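You operate a simulated robot arm through the tools that you are given. There is no shell and no other tool.

Carry out the task below with a simulated robot arm. There is one attempt and no reset: what you move stays moved.

Task
Put things in order on the top of the check bench. At the end: the white gripper pad stands on top of the silver short tee sample; the red diffuser stands on top of the silver short lap sample; the purple dauber stands on top of the black insulator; the blue spare relay two is on the silver shield plate; whatever was shut is shut again. Leave all else as you found it, and nothing knocked over.

It is judged by the outcome, as a careful person would: the job done as asked, and still so three seconds after it is handed in. It fails if anything else is knocked over, pushed out of place, dropped, spilled or broken.

Robot
A 6-joint arm with a two-finger parallel gripper, fixed in place. Base frame: the origin is on the floor under the middle of its stand, x ahead of it, y to its left, z up; the work surface is at about z = 800. Readings come in mm, rad, newtons and seconds.
With the tool pointing down near the work surface it reaches from about 340 to 760 mm from the base axis. Its first joint turns from -1.152 to 1.152 rad. Payload 2.45 kg.
Tool frame: the origin (TCP) lies between the finger pads and is the grasp point; the fingertips stand 24 mm ahead of it; z points along the fingers, y is the line along which they close. Largest opening 68 mm; finger width 17, thickness 10; the body of the gripper, 40 by 70 mm, starts 41 mm behind the TCP.
Orientation is that of the tool frame in the base frame, as a unit quaternion [w, x, y, z]. With the fingers straight down and closing along the base's y, the tool's x points along the base's -x, its y along +y and its z along -z.

Tools
- The arm moves only by the tool apply_moves. Its argument "moves" is a list of rows, each a list of 7 numbers: the shift along the tool's x, y, z in units of 250 mm (1.0 is 250 mm), then the turn, a rotation vector about the tool's x, y, z in units of 90 degrees (1.0 is 90 degrees), then the finger opening in mm, from 0 to 68. In form: [[dx, dy, dz, wx, wy, wz, claw], ...]. A call has 1 to 20 rows; each row is the pose to reach, as a shift and turn from the pose commanded when the call began, along the tool's axes at that moment. A call with a number of a shift or a turn outside -1 to 1 is refused whole. A row lasts 0.2 s, in which the tool goes at most 50 mm and 0.15 rad; a call with a longer step from one row to the next is refused whole, and so is a gripper value outside its range. A pose out of reach is approached as far as the arm can. The call stops where the force on the tool passes 40 N (or 10 N more than at its start, if that is more) or the arm is blocked; 0.2 s more then pass. Each finger travels about 108 mm/s and halts on what it meets, pressing with about 23 N; the grip force reading is that of the motor and also rises with nothing between the fingers. The clock runs only during rows and for 0.2 s after the last one: add rows that repeat a pose to give the fingers time. It gives the time, the measured TCP pose, the force on the tool (base axes), the opening and the grip force at its end, in the units of the frame above (readings bear some noise), with the torque about the TCP (base axes, N m) and any sound that the robot's microphone picked up.
- Cameras (640 x 400 px; columns grow to the right, rows downward): "scene" is fixed at [158.8, 418.8, 1445.2]; the picture's right is [-0.78, -0.63, 0.00], its down [-0.47, 0.58, -0.67] and it looks along [0.42, -0.52, -0.75] (base axes); focal length 319 px, centre (320, 200). "wrist" rides on the gripper at [84, 11, -75] in the tool frame; the picture's right is [-0.13, 0.99, 0.00], its down [-0.60, -0.08, -0.79] and it looks along [-0.79, -0.10, 0.61] (tool axes); focal length 251 px, centre (320, 200). There is no depth. A picture from a camera that has moved, and an enlarged one, comes with that camera's place and axes in the base frame and with its lens.
- grab_frame(camera): a new picture of that camera. The clock stands still meanwhile.
- zoom(camera, box): a new picture of the part [left, top, right, bottom] of that camera's present view, enlarged. The clock stands still meanwhile.
- finish_job(): hands the job in; it is judged then, once.

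Nothing tells you positions but the pictures and the camera data. Unless the task says otherwise, let go and move clear before handing in.

The tools are called after ">>>" as a command line: name --pt "numbers of a row" for each row, then --argument value for the rest, lists and objects as JSON in quotes. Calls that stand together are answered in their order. apply_moves: Moves the arm, as the interface text tells. Its arguments: {"type":"object","properties":{"moves":{"type":"array","items":{"type":"array","items":{"type":"number"}}}},"required":["moves"]} The other tools are called the same way: grab_frame (camera) takes a picture; zoom (camera, box) takes an enlarged picture of a part of a camera's view; finish_job () hands the job in.

At the start:

```text
clock: 0.0
tool_pos: [461.6, -51.9, 1066.0]
tcp_rot: [0.001, 0.0, 1.0, 0.0]
force: [0.4, -0.4, -0.3]
torque: [0.04, -0.01, 0.01]
grip_width: 68.0
finger_force: 0.1
```

scene: 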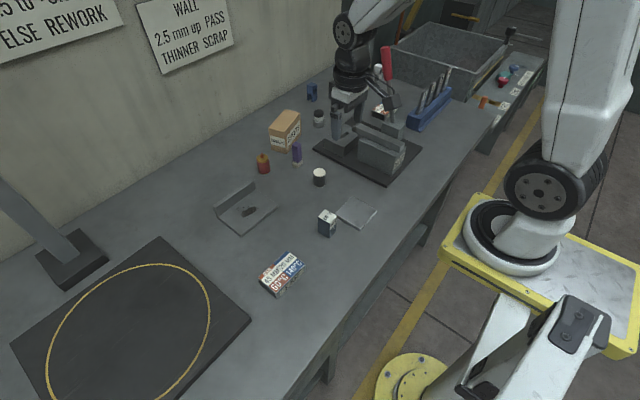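
wrist: 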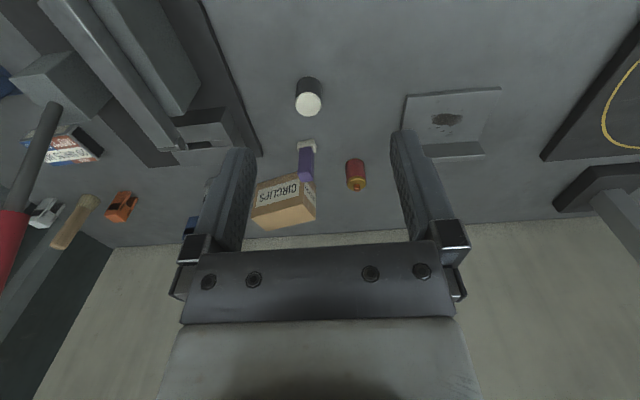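

I see a bench with a number of small objects; I'll look closer at each part before moving anything.

>>> zoom --camera "scene" --box '[200, 70, 360, 170]'

>>> zoom --camera "scene" --box '[200, 150, 400, 300]'

>>> zoom --camera "scene" --box '[300, 50, 460, 190]'

>>> zoom --camera "scene" --box '[380, 0, 560, 120]'

>>> zoom --camera "scene" --box '[0, 0, 250, 100]'

```text
4.00 times, centred on (280, 120) of scene
camera zoom: at [158.8, 418.8, 1445.2], right [-0.78, -0.63, 0.0], down [-0.47, 0.58, -0.67], along [0.42, -0.52, -0.75], focal length 1275 px, centre (480, 520)
```

zoom: 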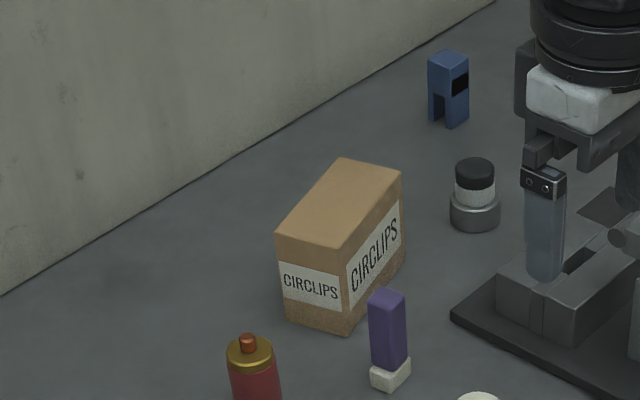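

```text
2.67 times, centred on (300, 225) of scene
camera zoom: at [158.8, 418.8, 1445.2], right [-0.78, -0.63, 0.0], down [-0.47, 0.58, -0.67], along [0.42, -0.52, -0.75], focal length 850 px, centre (373, 133)
```

zoom: 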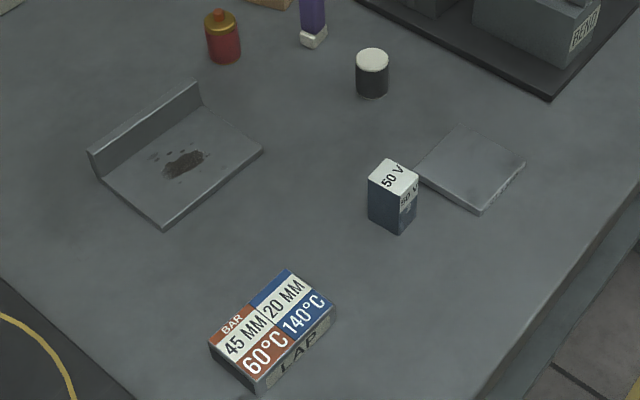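

```text
2.86 times, centred on (380, 120) of scene
camera zoom: at [158.8, 418.8, 1445.2], right [-0.78, -0.63, 0.0], down [-0.47, 0.58, -0.67], along [0.42, -0.52, -0.75], focal length 911 px, centre (149, 429)
```

zoom: 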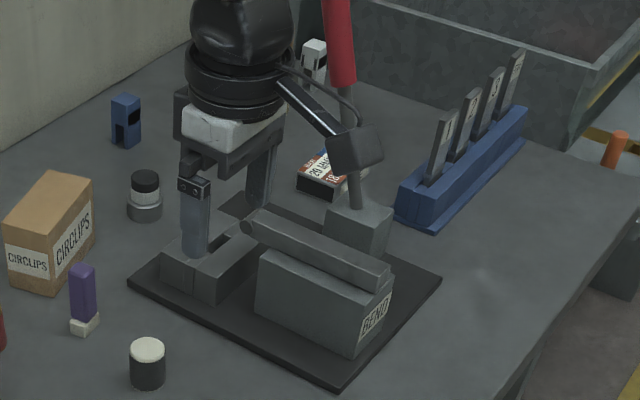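

```text
3.33 times, centred on (470, 60) of scene
camera zoom: at [158.8, 418.8, 1445.2], right [-0.78, -0.63, 0.0], down [-0.47, 0.58, -0.67], along [0.42, -0.52, -0.75], focal length 1062 px, centre (-180, 667)
```

zoom: 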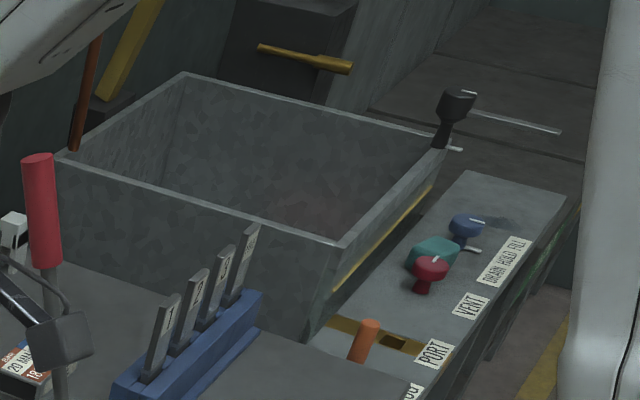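

```text
2.56 times, centred on (125, 50) of scene
camera zoom: at [158.8, 418.8, 1445.2], right [-0.78, -0.63, 0.0], down [-0.47, 0.58, -0.67], along [0.42, -0.52, -0.75], focal length 816 px, centre (819, 584)
```

zoom: 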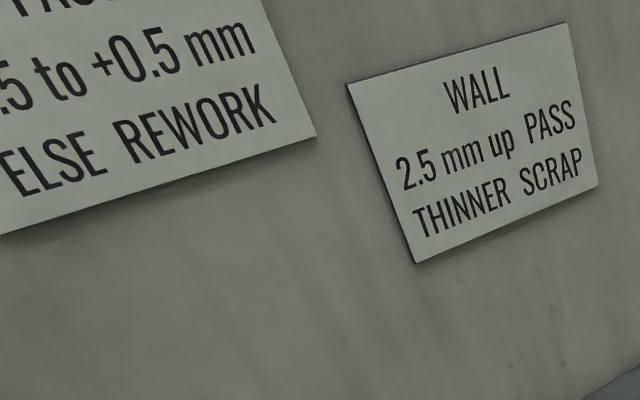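

The red bottle-like object, purple dauber, black/white cylinder, blue 50 V box, flat plate and a LAP-labelled box are in the middle; more items lie beyond the bend jig. I'll zoom in on the wrist view too.

>>> zoom --camera "wrist" --box '[0, 80, 200, 260]'

>>> zoom --camera "wrist" --box '[230, 60, 530, 240]'

>>> zoom --camera "scene" --box '[360, 80, 420, 130]'

>>> zoom --camera "scene" --box '[250, 240, 320, 300]'

>>> zoom --camera "scene" --box '[300, 190, 390, 250]'

>>> zoom --camera "scene" --box '[460, 50, 560, 150]'

```text
2.22 times, centred on (100, 170) of wrist
camera zoom: at [379.1, -40.2, 1142.0], right [0.13, 0.99, 0.0], down [0.6, -0.08, 0.79], along [0.79, -0.1, -0.61], focal length 559 px, centre (809, 267)
```

zoom: 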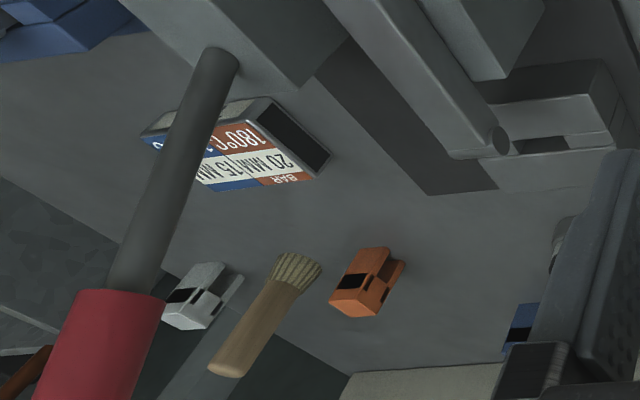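

```text
2.13 times, centred on (380, 150) of wrist
camera zoom: at [379.1, -40.2, 1142.0], right [0.13, 0.99, 0.0], down [0.6, -0.08, 0.79], along [0.79, -0.1, -0.61], focal length 536 px, centre (192, 307)
```

zoom: 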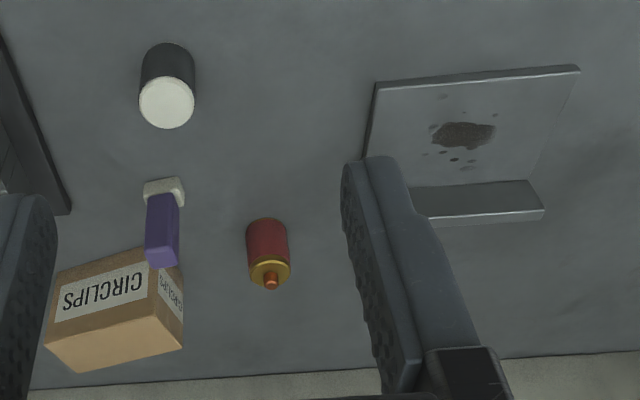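

```text
8.00 times, centred on (390, 105) of scene
camera zoom: at [158.8, 418.8, 1445.2], right [-0.78, -0.63, 0.0], down [-0.47, 0.58, -0.67], along [0.42, -0.52, -0.75], focal length 2550 px, centre (-240, 960)
```

zoom: 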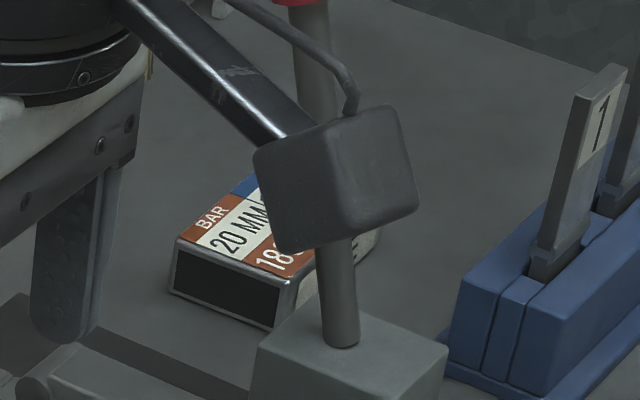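

```text
6.67 times, centred on (285, 270) of scene
camera zoom: at [158.8, 418.8, 1445.2], right [-0.78, -0.63, 0.0], down [-0.47, 0.58, -0.67], along [0.42, -0.52, -0.75], focal length 2125 px, centre (553, -267)
```

zoom: 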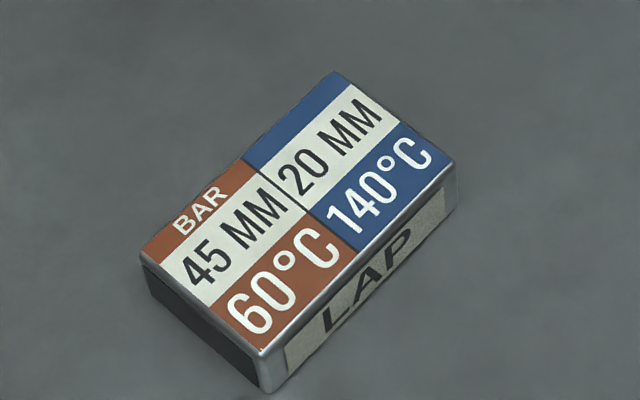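

```text
6.67 times, centred on (345, 220) of scene
camera zoom: at [158.8, 418.8, 1445.2], right [-0.78, -0.63, 0.0], down [-0.47, 0.58, -0.67], along [0.42, -0.52, -0.75], focal length 2125 px, centre (153, 67)
```

zoom: 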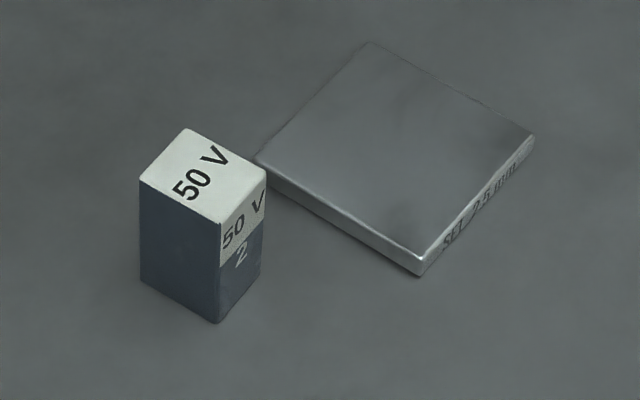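

```text
4.00 times, centred on (510, 100) of scene
camera zoom: at [158.8, 418.8, 1445.2], right [-0.78, -0.63, 0.0], down [-0.47, 0.58, -0.67], along [0.42, -0.52, -0.75], focal length 1275 px, centre (-440, 600)
```

zoom: 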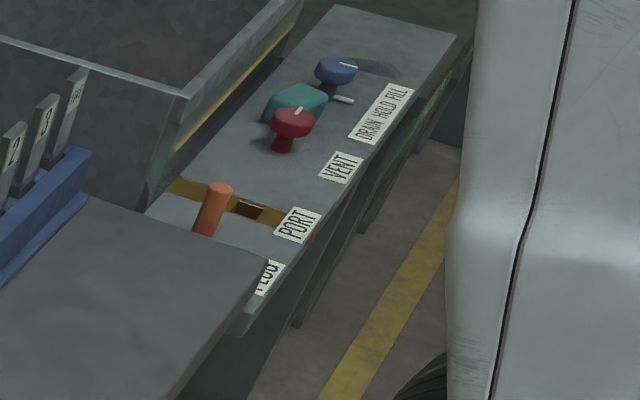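

The blue 50 V box marked "2" looks like relay two, near (441, 38), and the LAP sample is near (440, 200). I still need to find the white gripper pad and see the right side, so I'll raise the arm and turn the wrist camera that way.

>>> apply_moves --pt "0.05 -0.03 -0.09 0 0 0.07 68" --pt "0.1 -0.06 -0.18 0 0 0.15 68" --pt "0.16 -0.1 -0.27 0 0 0.23 68" --pt "0.22 -0.13 -0.36 0 0 0.31 68" --pt "0.27 -0.16 -0.45 0 0 0.38 68" --pt "0.324 -0.192 -0.536 0 0 0.444 68" --pt "0.324 -0.192 -0.536 0 0 0.444 68"

>>> grab_frame --camera "wrist"

>>> grab_frame --camera "scene"

```text
clock: 1.6
tool_pos: [381.5, -98.8, 1200.1]
tcp_rot: [0.001, 0.342, 0.94, 0.0]
force: [0.4, -0.7, 0.5]
torque: [-0.01, 0.04, 0.03]
grip_width: 68.0
finger_force: 0.0
```

```text
taken
camera wrist: at [323.5, -36.4, 1275.9], right [0.74, 0.68, 0.0], down [0.41, -0.45, 0.79], along [0.54, -0.58, -0.61], focal length 251 px, centre (320, 200)
```

wrist: 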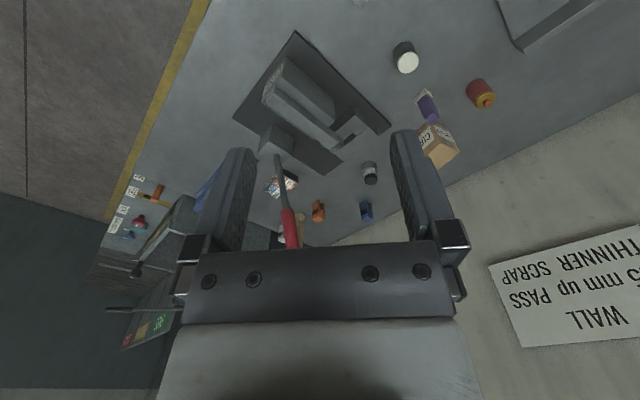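

```text
taken
```

scene: 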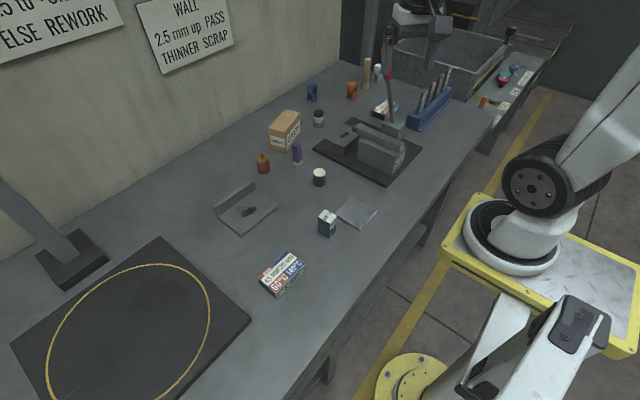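

>>> zoom --camera "scene" --box '[290, 50, 450, 190]'

>>> zoom --camera "wrist" --box '[220, 20, 400, 140]'

>>> zoom --camera "wrist" --box '[240, 130, 400, 250]'

>>> zoom --camera "scene" --box '[340, 55, 400, 105]'

>>> zoom --camera "wrist" --box '[370, 30, 510, 170]'

```text
2.86 times, centred on (370, 120) of scene
camera zoom: at [158.8, 418.8, 1445.2], right [-0.78, -0.63, 0.0], down [-0.47, 0.58, -0.67], along [0.42, -0.52, -0.75], focal length 911 px, centre (177, 429)
```

zoom: 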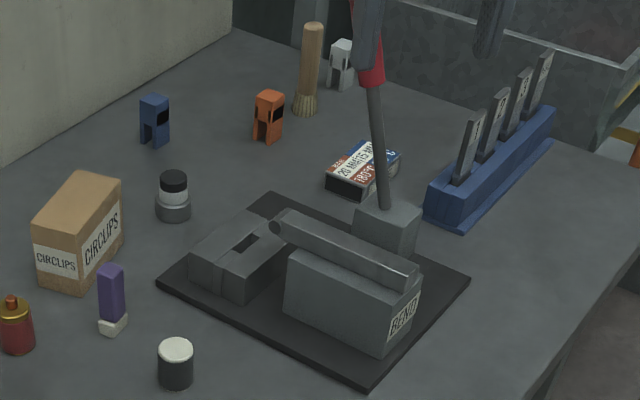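

```text
3.33 times, centred on (310, 80) of wrist
camera zoom: at [323.5, -36.4, 1275.9], right [0.74, 0.68, 0.0], down [0.41, -0.45, 0.79], along [0.54, -0.58, -0.61], focal length 838 px, centre (353, 600)
```

zoom: 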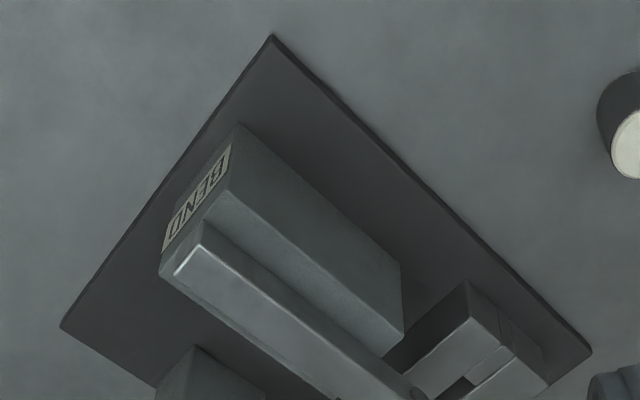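

```text
3.33 times, centred on (320, 190) of wrist
camera zoom: at [323.5, -36.4, 1275.9], right [0.74, 0.68, 0.0], down [0.41, -0.45, 0.79], along [0.54, -0.58, -0.61], focal length 838 px, centre (320, 233)
```

zoom: 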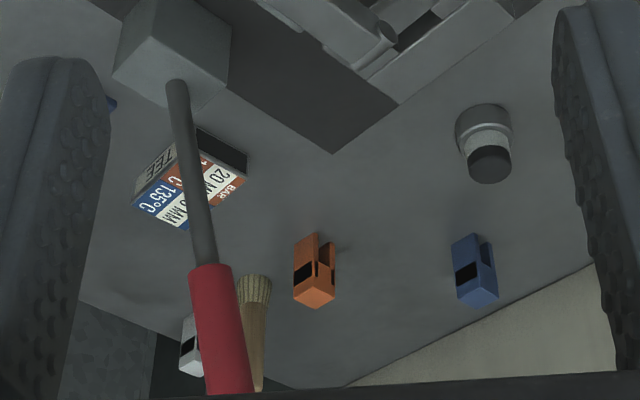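

```text
8.00 times, centred on (370, 80) of scene
camera zoom: at [158.8, 418.8, 1445.2], right [-0.78, -0.63, 0.0], down [-0.47, 0.58, -0.67], along [0.42, -0.52, -0.75], focal length 2550 px, centre (-80, 1160)
```

zoom: 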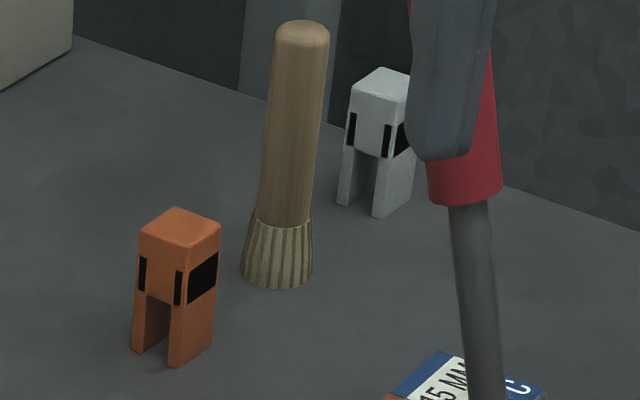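

```text
2.86 times, centred on (440, 100) of wrist
camera zoom: at [323.5, -36.4, 1275.9], right [0.74, 0.68, 0.0], down [0.41, -0.45, 0.79], along [0.54, -0.58, -0.61], focal length 718 px, centre (-23, 486)
```

zoom: 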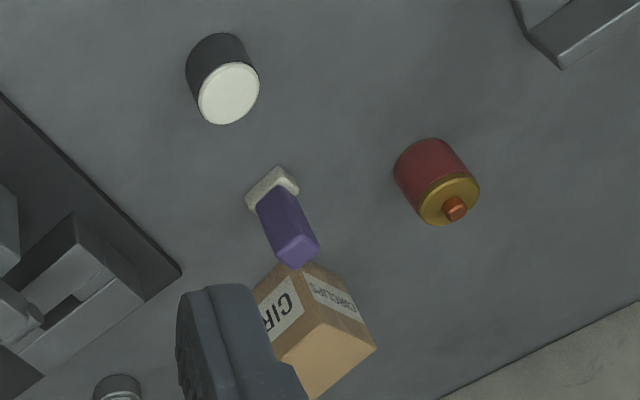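

The tee sample (marked TEE) is near (589, −463), just beyond the red lever. I can't see a separate white pad yet; the white disc on the black cylinder may be one, so I'll go closer to it.

>>> apply_moves --pt "-0.0125 0.0345 0.1 0 0 -0.0555 68" --pt "-0.025 0.069 0.2 0 0 -0.111 68" --pt "-0.0375 0.1035 0.3 0 0 -0.1665 68" --pt "-0.05 0.138 0.4 0 0 -0.222 68" --pt "-0.0625 0.1725 0.5 0 0 -0.2775 68" --pt "-0.075 0.207 0.6 0 0 -0.333 68" --pt "-0.0875 0.2415 0.7 0 0 -0.3885 68" --pt "-0.1 0.276 0.8 0 0 -0.444 68" --pt "-0.1 0.276 0.9 0 0 -0.444 68" --pt "-0.1 0.276 1.0 0 0 -0.444 68"

>>> grab_frame --camera "wrist"

>>> zoom --camera "wrist" --box '[240, 80, 400, 180]'

```text
clock: 3.8
tool_pos: [444.1, -62.3, 947.6]
tcp_rot: [0.001, 0.0, 1.0, 0.001]
force: [-0.1, 0.7, -0.3]
torque: [-0.03, 0.0, -0.01]
grip_width: 67.7
finger_force: 0.0
```

```text
taken
camera wrist: at [361.0, -51.6, 1023.1], right [0.13, 0.99, 0.0], down [0.6, -0.08, 0.79], along [0.79, -0.1, -0.61], focal length 251 px, centre (320, 200)
```

wrist: 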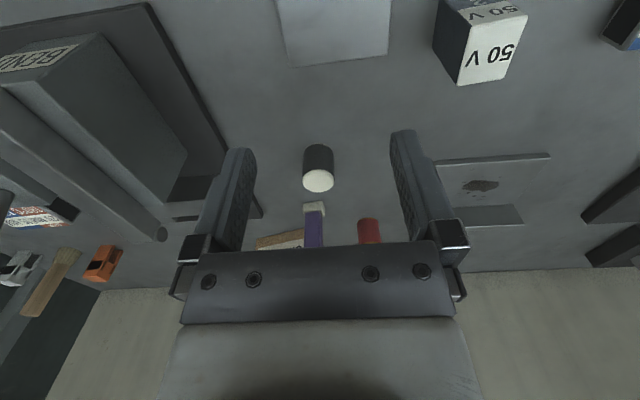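

```text
4.00 times, centred on (320, 130) of wrist
camera zoom: at [361.0, -51.6, 1023.1], right [0.13, 0.99, 0.0], down [0.6, -0.08, 0.79], along [0.79, -0.1, -0.61], focal length 1006 px, centre (320, 480)
```

zoom: 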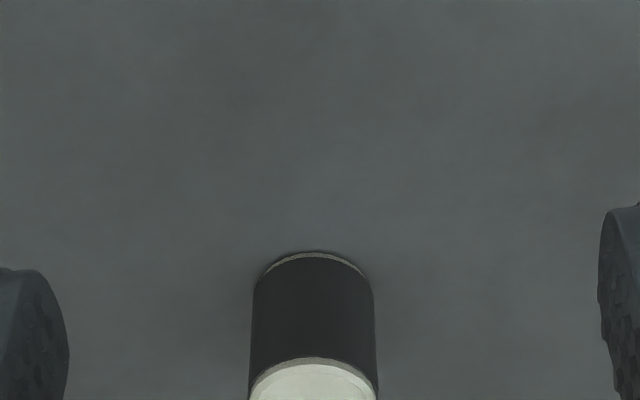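

The black cylinder with pale end rings is one piece, evidently the insulator. I'll zoom in on the other parts in view to find the pad and the shield plate.

>>> zoom --camera "wrist" --box '[420, 130, 580, 240]'

>>> zoom --camera "wrist" --box '[0, 160, 200, 300]'

>>> zoom --camera "wrist" --box '[260, 0, 560, 120]'

>>> zoom --camera "scene" --box '[0, 170, 260, 400]'

>>> zoom --camera "scene" --box '[305, 100, 335, 130]'

>>> zoom --camera "wrist" --box '[560, 0, 640, 270]'

```text
3.64 times, centred on (500, 185) of wrist
camera zoom: at [361.0, -51.6, 1023.1], right [0.13, 0.99, 0.0], down [0.6, -0.08, 0.79], along [0.79, -0.1, -0.61], focal length 914 px, centre (-334, 254)
```

zoom: 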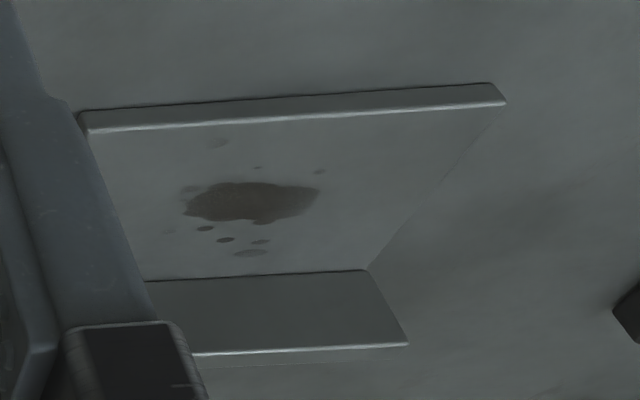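

```text
2.86 times, centred on (100, 230) of wrist
camera zoom: at [361.0, -51.6, 1023.1], right [0.13, 0.99, 0.0], down [0.6, -0.08, 0.79], along [0.79, -0.1, -0.61], focal length 718 px, centre (949, 114)
```

zoom: 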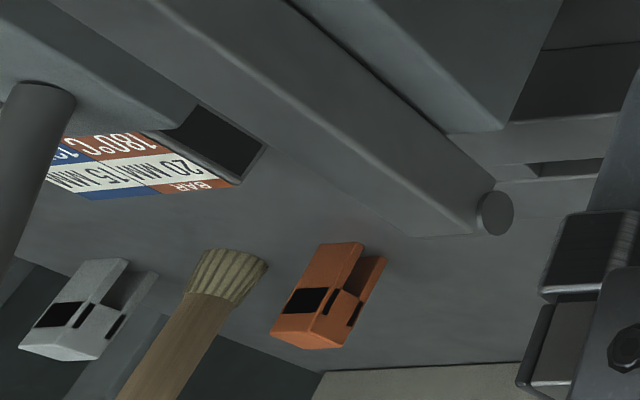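

```text
2.13 times, centred on (410, 60) of wrist
camera zoom: at [361.0, -51.6, 1023.1], right [0.13, 0.99, 0.0], down [0.6, -0.08, 0.79], along [0.79, -0.1, -0.61], focal length 536 px, centre (128, 499)
```

zoom: 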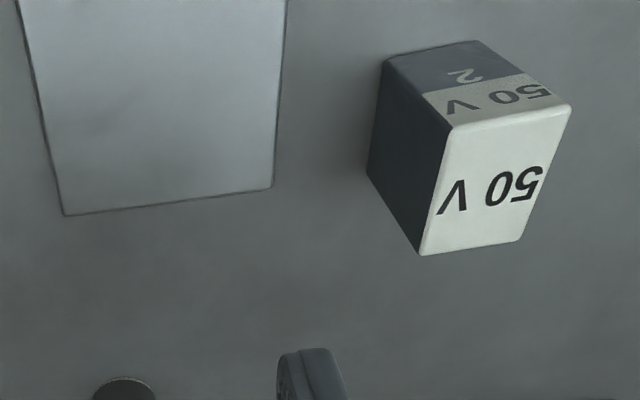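

```text
1.74 times, centred on (130, 285) of scene
camera zoom: at [158.8, 418.8, 1445.2], right [-0.78, -0.63, 0.0], down [-0.47, 0.58, -0.67], along [0.42, -0.52, -0.75], focal length 554 px, centre (650, 52)
```

zoom: 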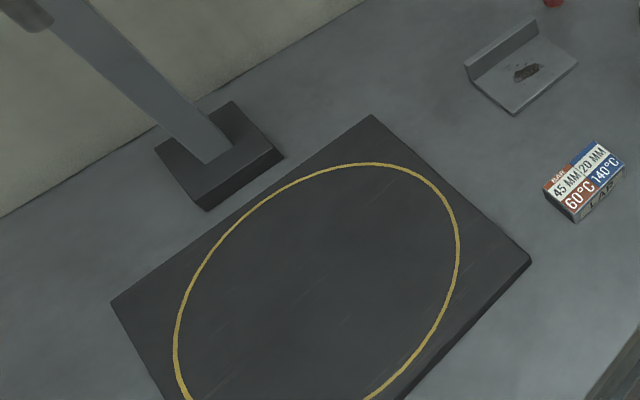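

```text
13.33 times, centred on (320, 115) of scene
camera zoom: at [158.8, 418.8, 1445.2], right [-0.78, -0.63, 0.0], down [-0.47, 0.58, -0.67], along [0.42, -0.52, -0.75], focal length 4250 px, centre (320, 1333)
```

zoom: 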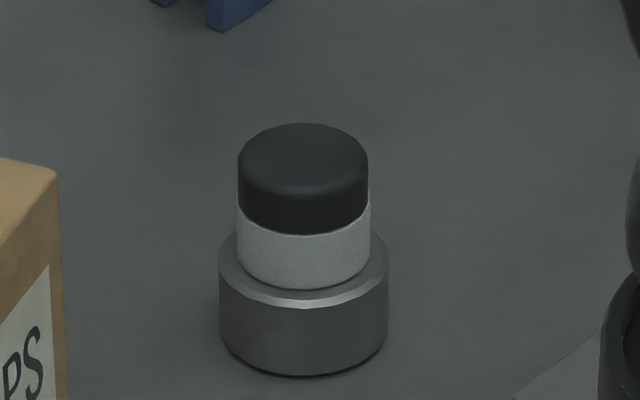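

```text
1.48 times, centred on (600, 135) of wrist
camera zoom: at [361.0, -51.6, 1023.1], right [0.13, 0.99, 0.0], down [0.6, -0.08, 0.79], along [0.79, -0.1, -0.61], focal length 372 px, centre (-95, 296)
```

zoom: 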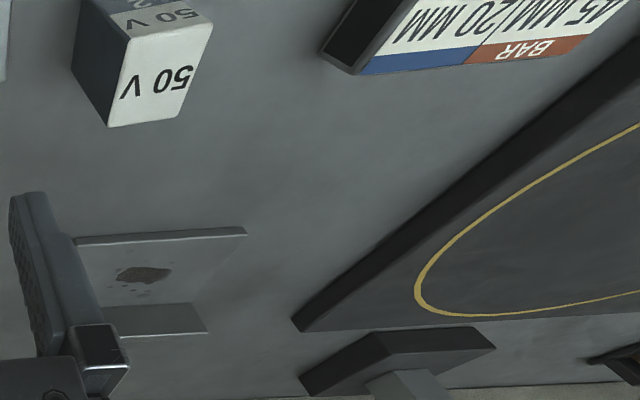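

The stained L-shaped plate is a likely shield plate, while the flat one is marked SET 2.5 mm. I'll look closely at the bench front, the left side and the other areas for anything shut or hidden.

>>> zoom --camera "scene" --box '[300, 200, 460, 400]'

>>> zoom --camera "scene" --box '[400, 120, 500, 240]'

>>> zoom --camera "scene" --box '[340, 0, 640, 130]'

>>> zoom --camera "scene" --box '[0, 170, 120, 290]'

>>> zoom --camera "scene" --box '[310, 110, 430, 190]'

>>> zoom --camera "scene" --box '[250, 100, 330, 190]'

```text
2.00 times, centred on (380, 300) of scene
camera zoom: at [158.8, 418.8, 1445.2], right [-0.78, -0.63, 0.0], down [-0.47, 0.58, -0.67], along [0.42, -0.52, -0.75], focal length 638 px, centre (200, 0)
```

zoom: 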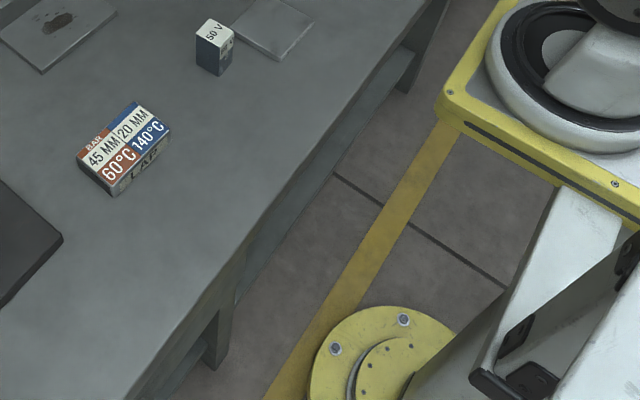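

```text
3.33 times, centred on (450, 180) of scene
camera zoom: at [158.8, 418.8, 1445.2], right [-0.78, -0.63, 0.0], down [-0.47, 0.58, -0.67], along [0.42, -0.52, -0.75], focal length 1062 px, centre (-113, 267)
```

zoom: 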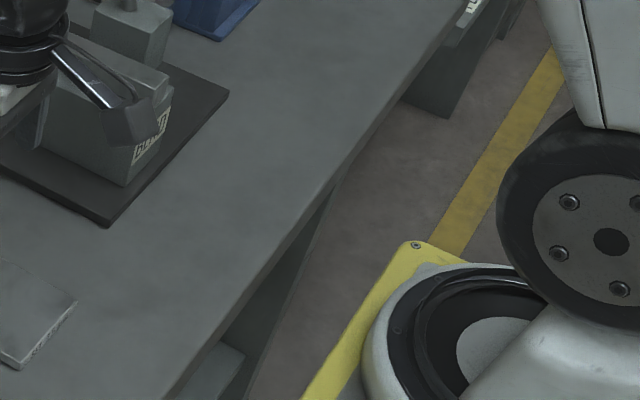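

```text
2.13 times, centred on (490, 65) of scene
camera zoom: at [158.8, 418.8, 1445.2], right [-0.78, -0.63, 0.0], down [-0.47, 0.58, -0.67], along [0.42, -0.52, -0.75], focal length 680 px, centre (-43, 488)
```

zoom: 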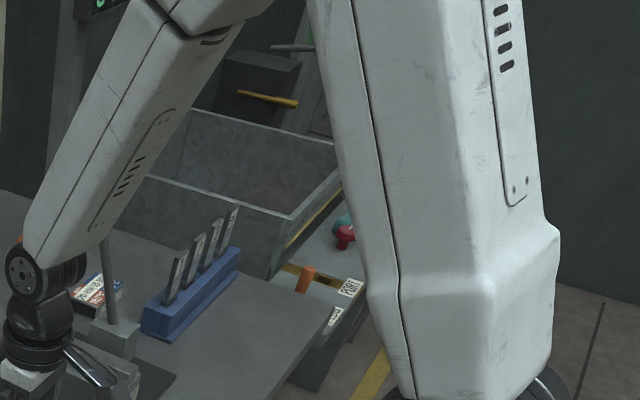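

```text
3.33 times, centred on (60, 230) of scene
camera zoom: at [158.8, 418.8, 1445.2], right [-0.78, -0.63, 0.0], down [-0.47, 0.58, -0.67], along [0.42, -0.52, -0.75], focal length 1062 px, centre (1187, 100)
```

zoom: 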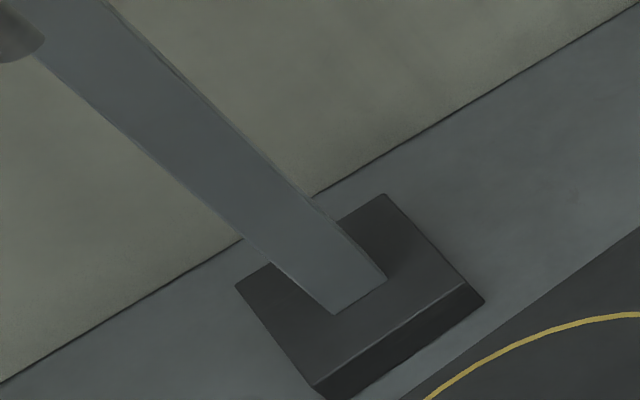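

```text
5.00 times, centred on (370, 150) of scene
camera zoom: at [158.8, 418.8, 1445.2], right [-0.78, -0.63, 0.0], down [-0.47, 0.58, -0.67], along [0.42, -0.52, -0.75], focal length 1594 px, centre (70, 450)
```

zoom: 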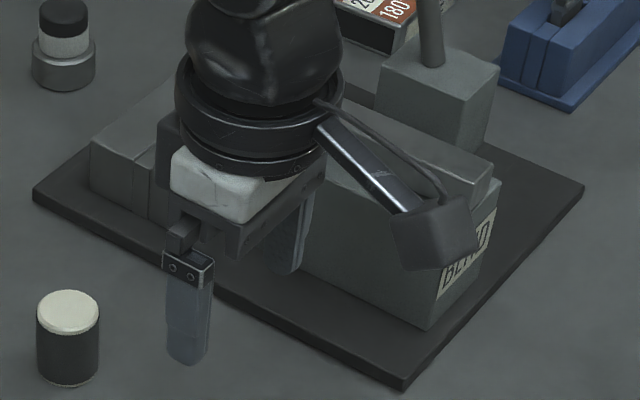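

```text
4.44 times, centred on (290, 145) of scene
camera zoom: at [158.8, 418.8, 1445.2], right [-0.78, -0.63, 0.0], down [-0.47, 0.58, -0.67], along [0.42, -0.52, -0.75], focal length 1417 px, centre (453, 444)
```

zoom: 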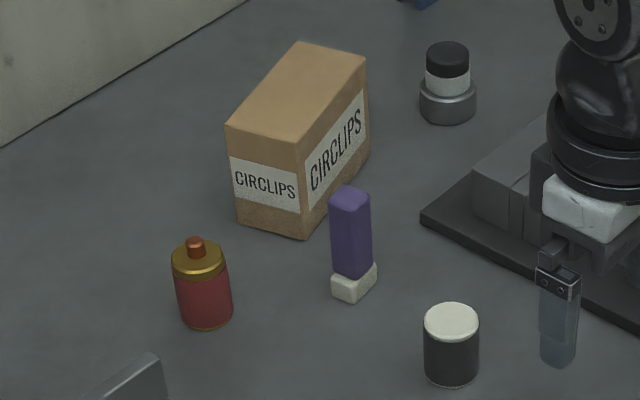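

The pad isn't obvious yet; the pale foot under the purple dauber and the silver/white/black cylinder beyond the carton both need checking. I'll bring the wrist camera over the dauber area looking more downward.

>>> apply_moves --pt "-0.12 0 -0.02 0 0.07 0 68" --pt "-0.24 -0.005 -0.04 0 0.14 0 68" --pt "-0.36 -0.01 -0.04 0 0.21 0 68" --pt "-0.48 -0.015 -0.03 0 0.28 0 68" --pt "-0.584 -0.016 -0.024 0 0.333 0 68" --pt "-0.584 -0.016 -0.024 0 0.333 0 68"

>>> grab_frame --camera "wrist"

>>> zoom --camera "wrist" --box '[230, 60, 430, 240]'

>>> grab_frame --camera "scene"

```text
clock: 5.2
tool_pos: [592.2, -67.0, 956.6]
tcp_rot: [-0.259, 0.0, 0.966, 0.0]
force: [0.1, 0.6, 0.2]
torque: [-0.03, -0.01, -0.03]
grip_width: 67.9
finger_force: 0.0
```

```text
taken
camera wrist: at [557.1, -55.2, 1062.9], right [0.11, 0.99, -0.06], down [0.92, -0.08, 0.39], along [0.38, -0.1, -0.92], focal length 251 px, centre (320, 200)
```

wrist: 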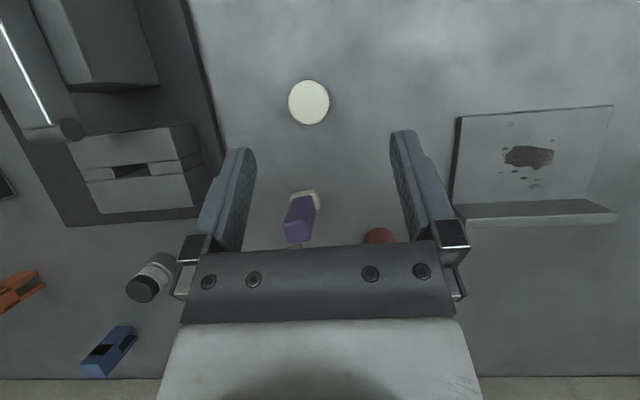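

```text
2.22 times, centred on (330, 150) of wrist
camera zoom: at [557.1, -55.2, 1062.9], right [0.11, 0.99, -0.06], down [0.92, -0.08, 0.39], along [0.38, -0.1, -0.92], focal length 559 px, centre (298, 311)
```

zoom: 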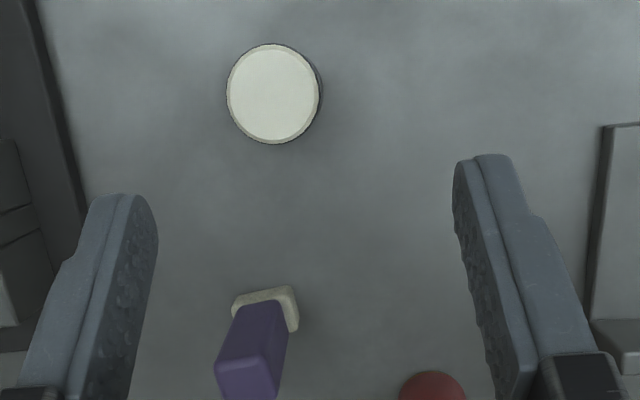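

```text
taken
```

scene: 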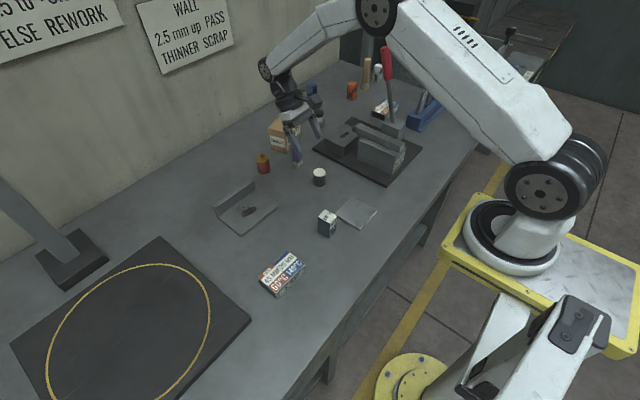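

The dauber's pale foot seems to be part of the dauber. Next I'll look at the left side of the bench, which the scene camera doesn't fully cover.

>>> apply_moves --pt "0.138 0.0 -0.045 0 -0.047 0 68" --pt "0.277 0.08 -0.09 0 -0.095 0 68" --pt "0.415 0.2 -0.136 0 -0.143 0 68" --pt "0.554 0.32 -0.182 0 -0.19 0 68" --pt "0.692 0.44 -0.227 0 -0.238 0 68" --pt "0.83 0.56 -0.272 0 -0.285 0 68" --pt "0.969 0.64 -0.318 0 -0.333 0 68" --pt "0.969 0.64 -0.318 0 -0.333 0 68"

>>> grab_frame --camera "wrist"

```text
clock: 7.0
tool_pos: [419.3, 93.9, 1146.2]
tcp_rot: [0.001, 0.0, 1.0, 0.0]
force: [0.6, 0.3, -0.2]
torque: [0.0, 0.05, 0.03]
grip_width: 67.8
finger_force: 0.1
```

```text
taken
camera wrist: at [336.5, 105.1, 1220.7], right [0.13, 0.99, 0.0], down [0.6, -0.08, 0.79], along [0.79, -0.1, -0.61], focal length 251 px, centre (320, 200)
```

wrist: 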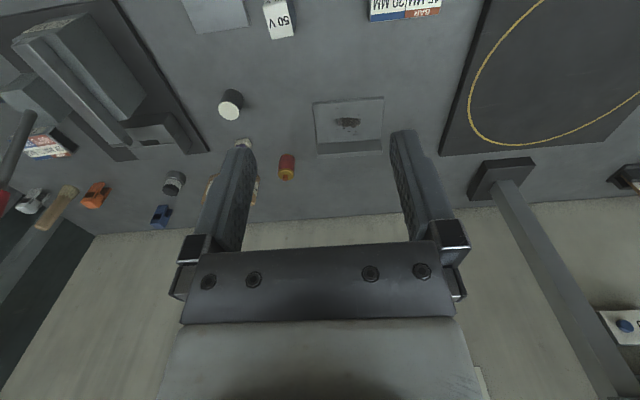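

There's a post with a control and a dark boxy thing on the left. I'll turn the camera left to see it.

>>> apply_moves --pt "0.03 0.04 0 0 0 -0.09 68" --pt "0.06 0.08 0 0 0 -0.18 68" --pt "0.09 0.12 0 0 0 -0.27 68" --pt "0.12 0.16 0 0 0 -0.36 68" --pt "0.15 0.2 0 0 0 -0.45 68" --pt "0.18 0.24 0 0 0 -0.54 68" --pt "0.18 0.24 0 0 0 -0.6 68" --pt "0.18 0.24 0 0 0 -0.6 68"

>>> grab_frame --camera "wrist"

>>> grab_frame --camera "scene"

```text
clock: 8.8
tool_pos: [376.7, 153.5, 1146.9]
tcp_rot: [0.002, -0.455, 0.89, 0.0]
force: [-0.2, 0.8, -0.8]
torque: [-0.02, 0.01, -0.04]
grip_width: 68.0
finger_force: 0.1
```

```text
taken
camera wrist: at [318.3, 91.7, 1221.8], right [-0.73, 0.69, 0.0], down [0.42, 0.44, 0.79], along [0.55, 0.58, -0.61], focal length 251 px, centre (320, 200)
```

wrist: 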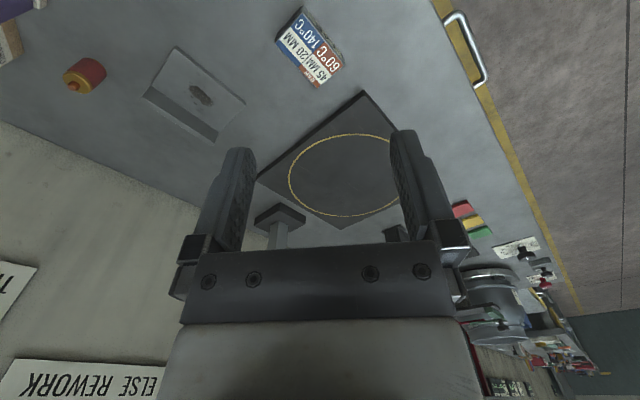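

```text
taken
```

scene: 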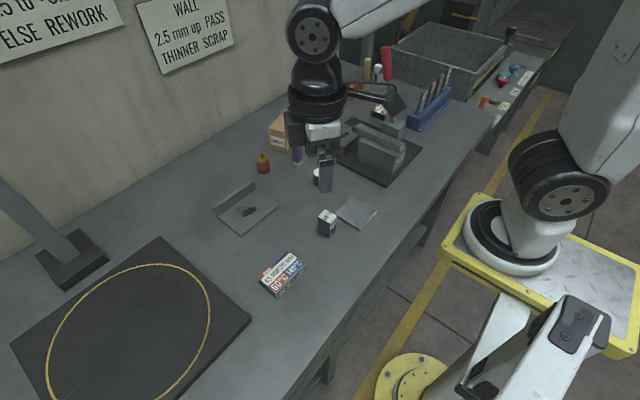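

There's a drawer handle on the bench front, at roughly (260, 403), so the white pad is probably inside. I'll zoom in on it.

>>> zoom --camera "wrist" --box '[400, 0, 560, 120]'

>>> zoom --camera "wrist" --box '[440, 180, 600, 340]'

>>> zoom --camera "wrist" --box '[260, 80, 440, 240]'

```text
3.33 times, centred on (480, 60) of wrist
camera zoom: at [318.3, 91.7, 1221.8], right [-0.73, 0.69, 0.0], down [0.42, 0.44, 0.79], along [0.55, 0.58, -0.61], focal length 838 px, centre (-213, 667)
```

zoom: 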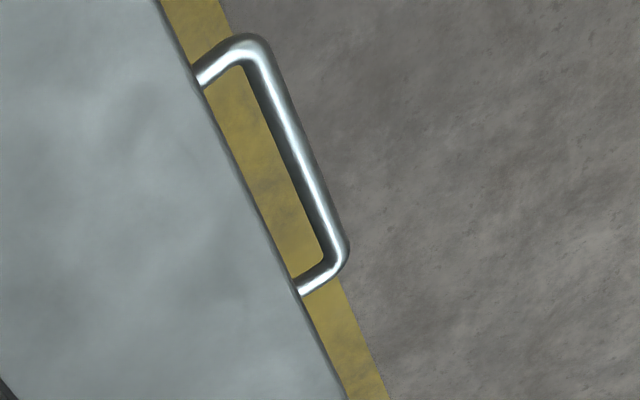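

```text
2.50 times, centred on (520, 260) of wrist
camera zoom: at [318.3, 91.7, 1221.8], right [-0.73, 0.69, 0.0], down [0.42, 0.44, 0.79], along [0.55, 0.58, -0.61], focal length 629 px, centre (-180, 50)
```

zoom: 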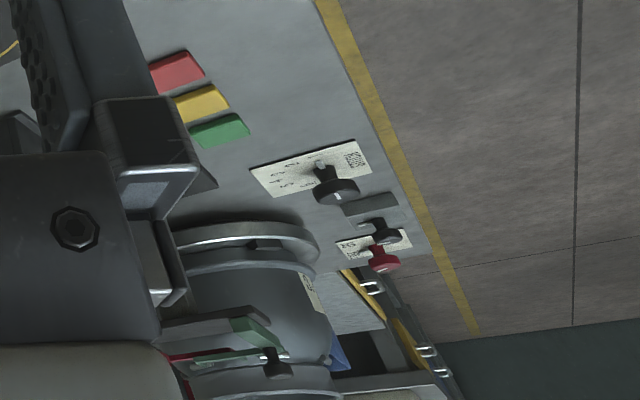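

```text
2.50 times, centred on (350, 160) of wrist
camera zoom: at [318.3, 91.7, 1221.8], right [-0.73, 0.69, 0.0], down [0.42, 0.44, 0.79], along [0.55, 0.58, -0.61], focal length 629 px, centre (245, 300)
```

zoom: 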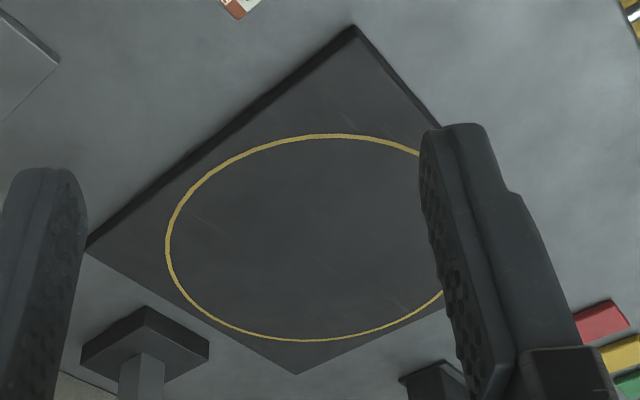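

This is a U-shaped pull on the bench front, most likely a drawer. I'll bring the wrist camera above it for a near plan view.

>>> apply_moves --pt "-0.065 0.116 0.12 0 0.0625 0 68" --pt "-0.13 0.232 0.24 0 0.125 0 68" --pt "-0.194 0.348 0.36 0 0.1875 0 68" --pt "-0.259 0.464 0.48 0 0.25 0 68" --pt "-0.324 0.58 0.6 0 0.3125 0 68" --pt "-0.389 0.696 0.72 0 0.375 0 68" --pt "-0.454 0.812 0.84 0 0.4375 0 68" --pt "-0.518 0.929 0.96 0 0.5 0 68" --pt "-0.518 0.929 0.96 0 0.5 0 68"

>>> grab_frame --camera "wrist"

>>> grab_frame --camera "scene"

```text
clock: 10.8
tool_pos: [278.2, 385.8, 904.6]
tcp_rot: [-0.341, -0.418, 0.823, -0.175]
force: [-0.2, 0.4, 0.2]
torque: [-0.01, -0.02, 0.02]
grip_width: 68.2
finger_force: 0.0
out of reach, approached as far as the arm can: row 8, 9
```

```text
taken
camera wrist: at [265.4, 386.8, 1017.8], right [-0.75, 0.66, -0.09], down [0.64, 0.75, 0.13], along [0.16, 0.04, -0.99], focal length 251 px, centre (320, 200)
```

wrist: 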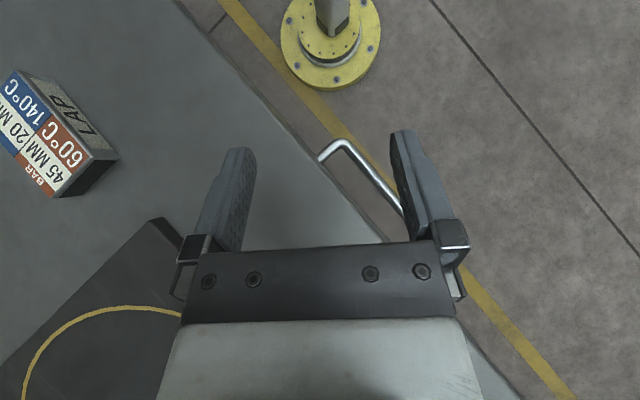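

```text
taken
```

scene: 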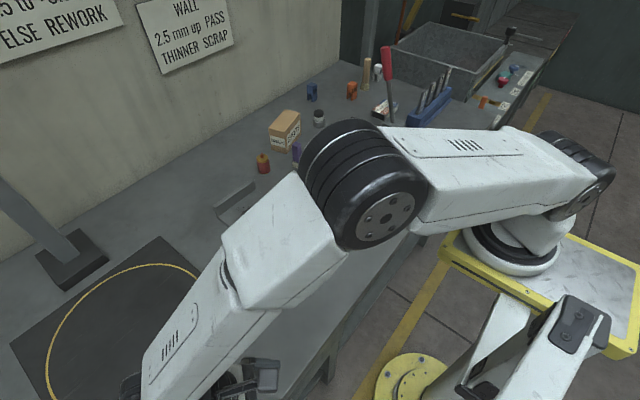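

>>> zoom --camera "wrist" --box '[280, 110, 440, 250]'

```text
2.86 times, centred on (360, 180) of wrist
camera zoom: at [265.4, 386.8, 1017.8], right [-0.75, 0.66, -0.09], down [0.64, 0.75, 0.13], along [0.16, 0.04, -0.99], focal length 718 px, centre (206, 257)
```

zoom: 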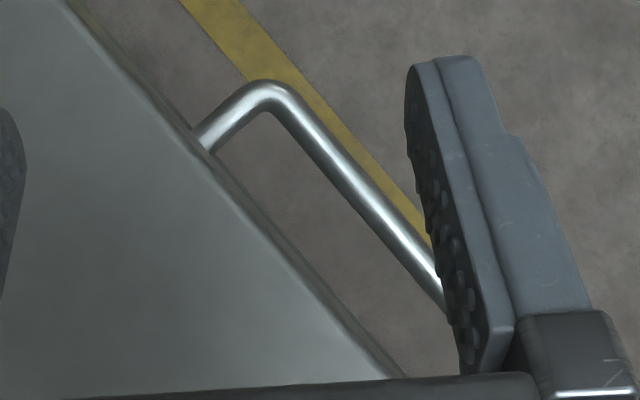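

The handle is a horizontal round bar near x≈249, z≈713, running from about y 366 to 504, below the bench top (front edge x≈280). I'll level the tool in front of it and turn so that the fingers close along x.

>>> apply_moves --pt "0.035 0.016 0.012 0 -0.083 0 68" --pt "0.07 0.031 0.023 0 -0.167 0 68" --pt "0.105 0.047 0.035 0 -0.25 0 60" --pt "0.14 0.063 0.046 0 -0.333 0 50" --pt "0.175 0.078 0.058 0 -0.417 0 40" --pt "0.21 0.094 0.069 0 -0.5 0 30" --pt "0.21 0.094 0.069 0 -0.5 0 30"

```text
clock: 12.4
tool_pos: [277.7, 337.9, 929.6]
tcp_rot: [0.001, -0.454, 0.891, 0.0]
force: [0.4, 0.6, -0.3]
torque: [0.0, 0.0, -0.05]
grip_width: 30.0
finger_force: 0.1
out of reach, approached as far as the arm can: row 1, 2, 3, 4, 5, 6, 7
```

The limit at +y is the first joint, so I have to plan the drawer pull carefully. I'll first go lower in front of the bench to see the handle and drawer front from the side.

>>> apply_moves --pt "0.013 -0.01 0.12 0 0 -0.03 30" --pt "0.026 -0.019 0.24 0 0 -0.067 30" --pt "0.026 -0.019 0.32 0 0 -0.067 30" --pt "0.026 -0.019 0.32 0 0 -0.067 30"

>>> grab_frame --camera "wrist"

>>> zoom --camera "wrist" --box '[300, 0, 640, 250]'

```text
clock: 13.4
tool_pos: [277.2, 329.9, 852.3]
tcp_rot: [0.001, -0.501, 0.866, 0.0]
force: [0.2, 0.2, 0.0]
torque: [0.02, 0.02, -0.02]
grip_width: 29.9
finger_force: 0.0
```

```text
taken
camera wrist: at [226.7, 262.6, 927.8], right [-0.79, 0.61, 0.0], down [0.37, 0.48, 0.79], along [0.48, 0.63, -0.61], focal length 251 px, centre (320, 200)
```

wrist: 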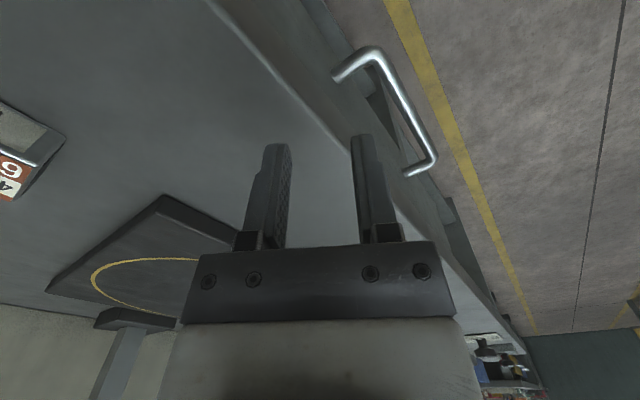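

```text
1.60 times, centred on (470, 125) of wrist
camera zoom: at [226.7, 262.6, 927.8], right [-0.79, 0.61, 0.0], down [0.37, 0.48, 0.79], along [0.48, 0.63, -0.61], focal length 402 px, centre (80, 320)
```

zoom: 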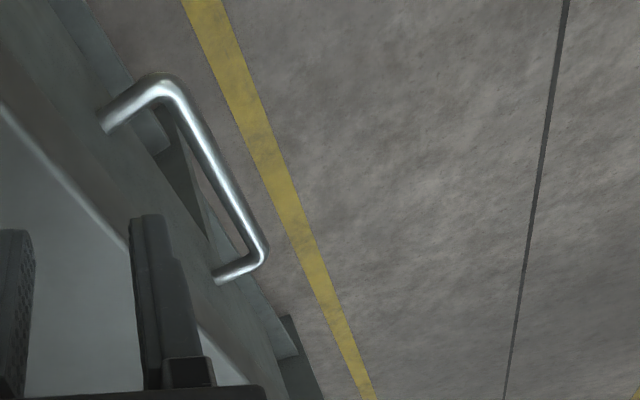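

>>> zoom --camera "wrist" --box '[200, 0, 400, 130]'

>>> zoom --camera "wrist" --box '[360, 90, 540, 330]'

```text
3.08 times, centred on (300, 65) of wrist
camera zoom: at [226.7, 262.6, 927.8], right [-0.79, 0.61, 0.0], down [0.37, 0.48, 0.79], along [0.48, 0.63, -0.61], focal length 774 px, centre (382, 615)
```

zoom: 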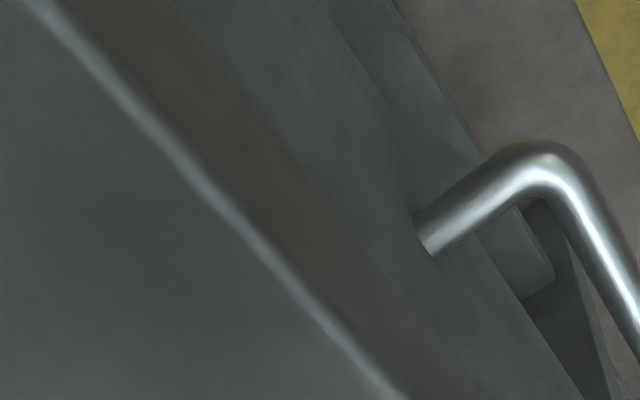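

```text
1.67 times, centred on (450, 210) of wrist
camera zoom: at [226.7, 262.6, 927.8], right [-0.79, 0.61, 0.0], down [0.37, 0.48, 0.79], along [0.48, 0.63, -0.61], focal length 419 px, centre (103, 183)
```

zoom: 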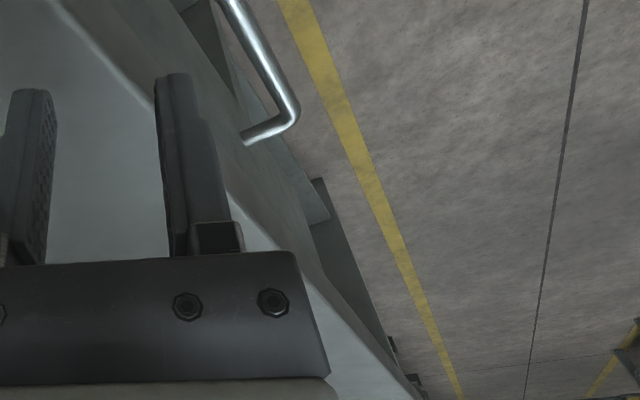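

The handle belongs to a front panel at x≈284 and is hard to reach on this side. Before deciding on the drawer, I'll check the far objects up close from the wrist camera, especially the silver/white/black one.

>>> apply_moves --pt "0.02 -0.02 -0.15 0 0 0.05 40" --pt "0.1 -0.1 -0.28 0 0 0.12 50" --pt "0.2 -0.2 -0.4 0 0 0.2 60" --pt "0.3 -0.31 -0.52 0 0 0.28 68" --pt "0.4 -0.42 -0.64 0 0 0.36 68" --pt "0.49 -0.52 -0.74 0 0 0.43 68" --pt "0.573 -0.608 -0.8 0 0 0.5 68"

```text
clock: 15.0
tool_pos: [336.1, 127.5, 1051.5]
tcp_rot: [0.001, -0.13, 0.991, 0.0]
force: [0.3, -0.5, -0.7]
torque: [-0.02, 0.01, 0.0]
grip_width: 68.0
finger_force: 0.0
```

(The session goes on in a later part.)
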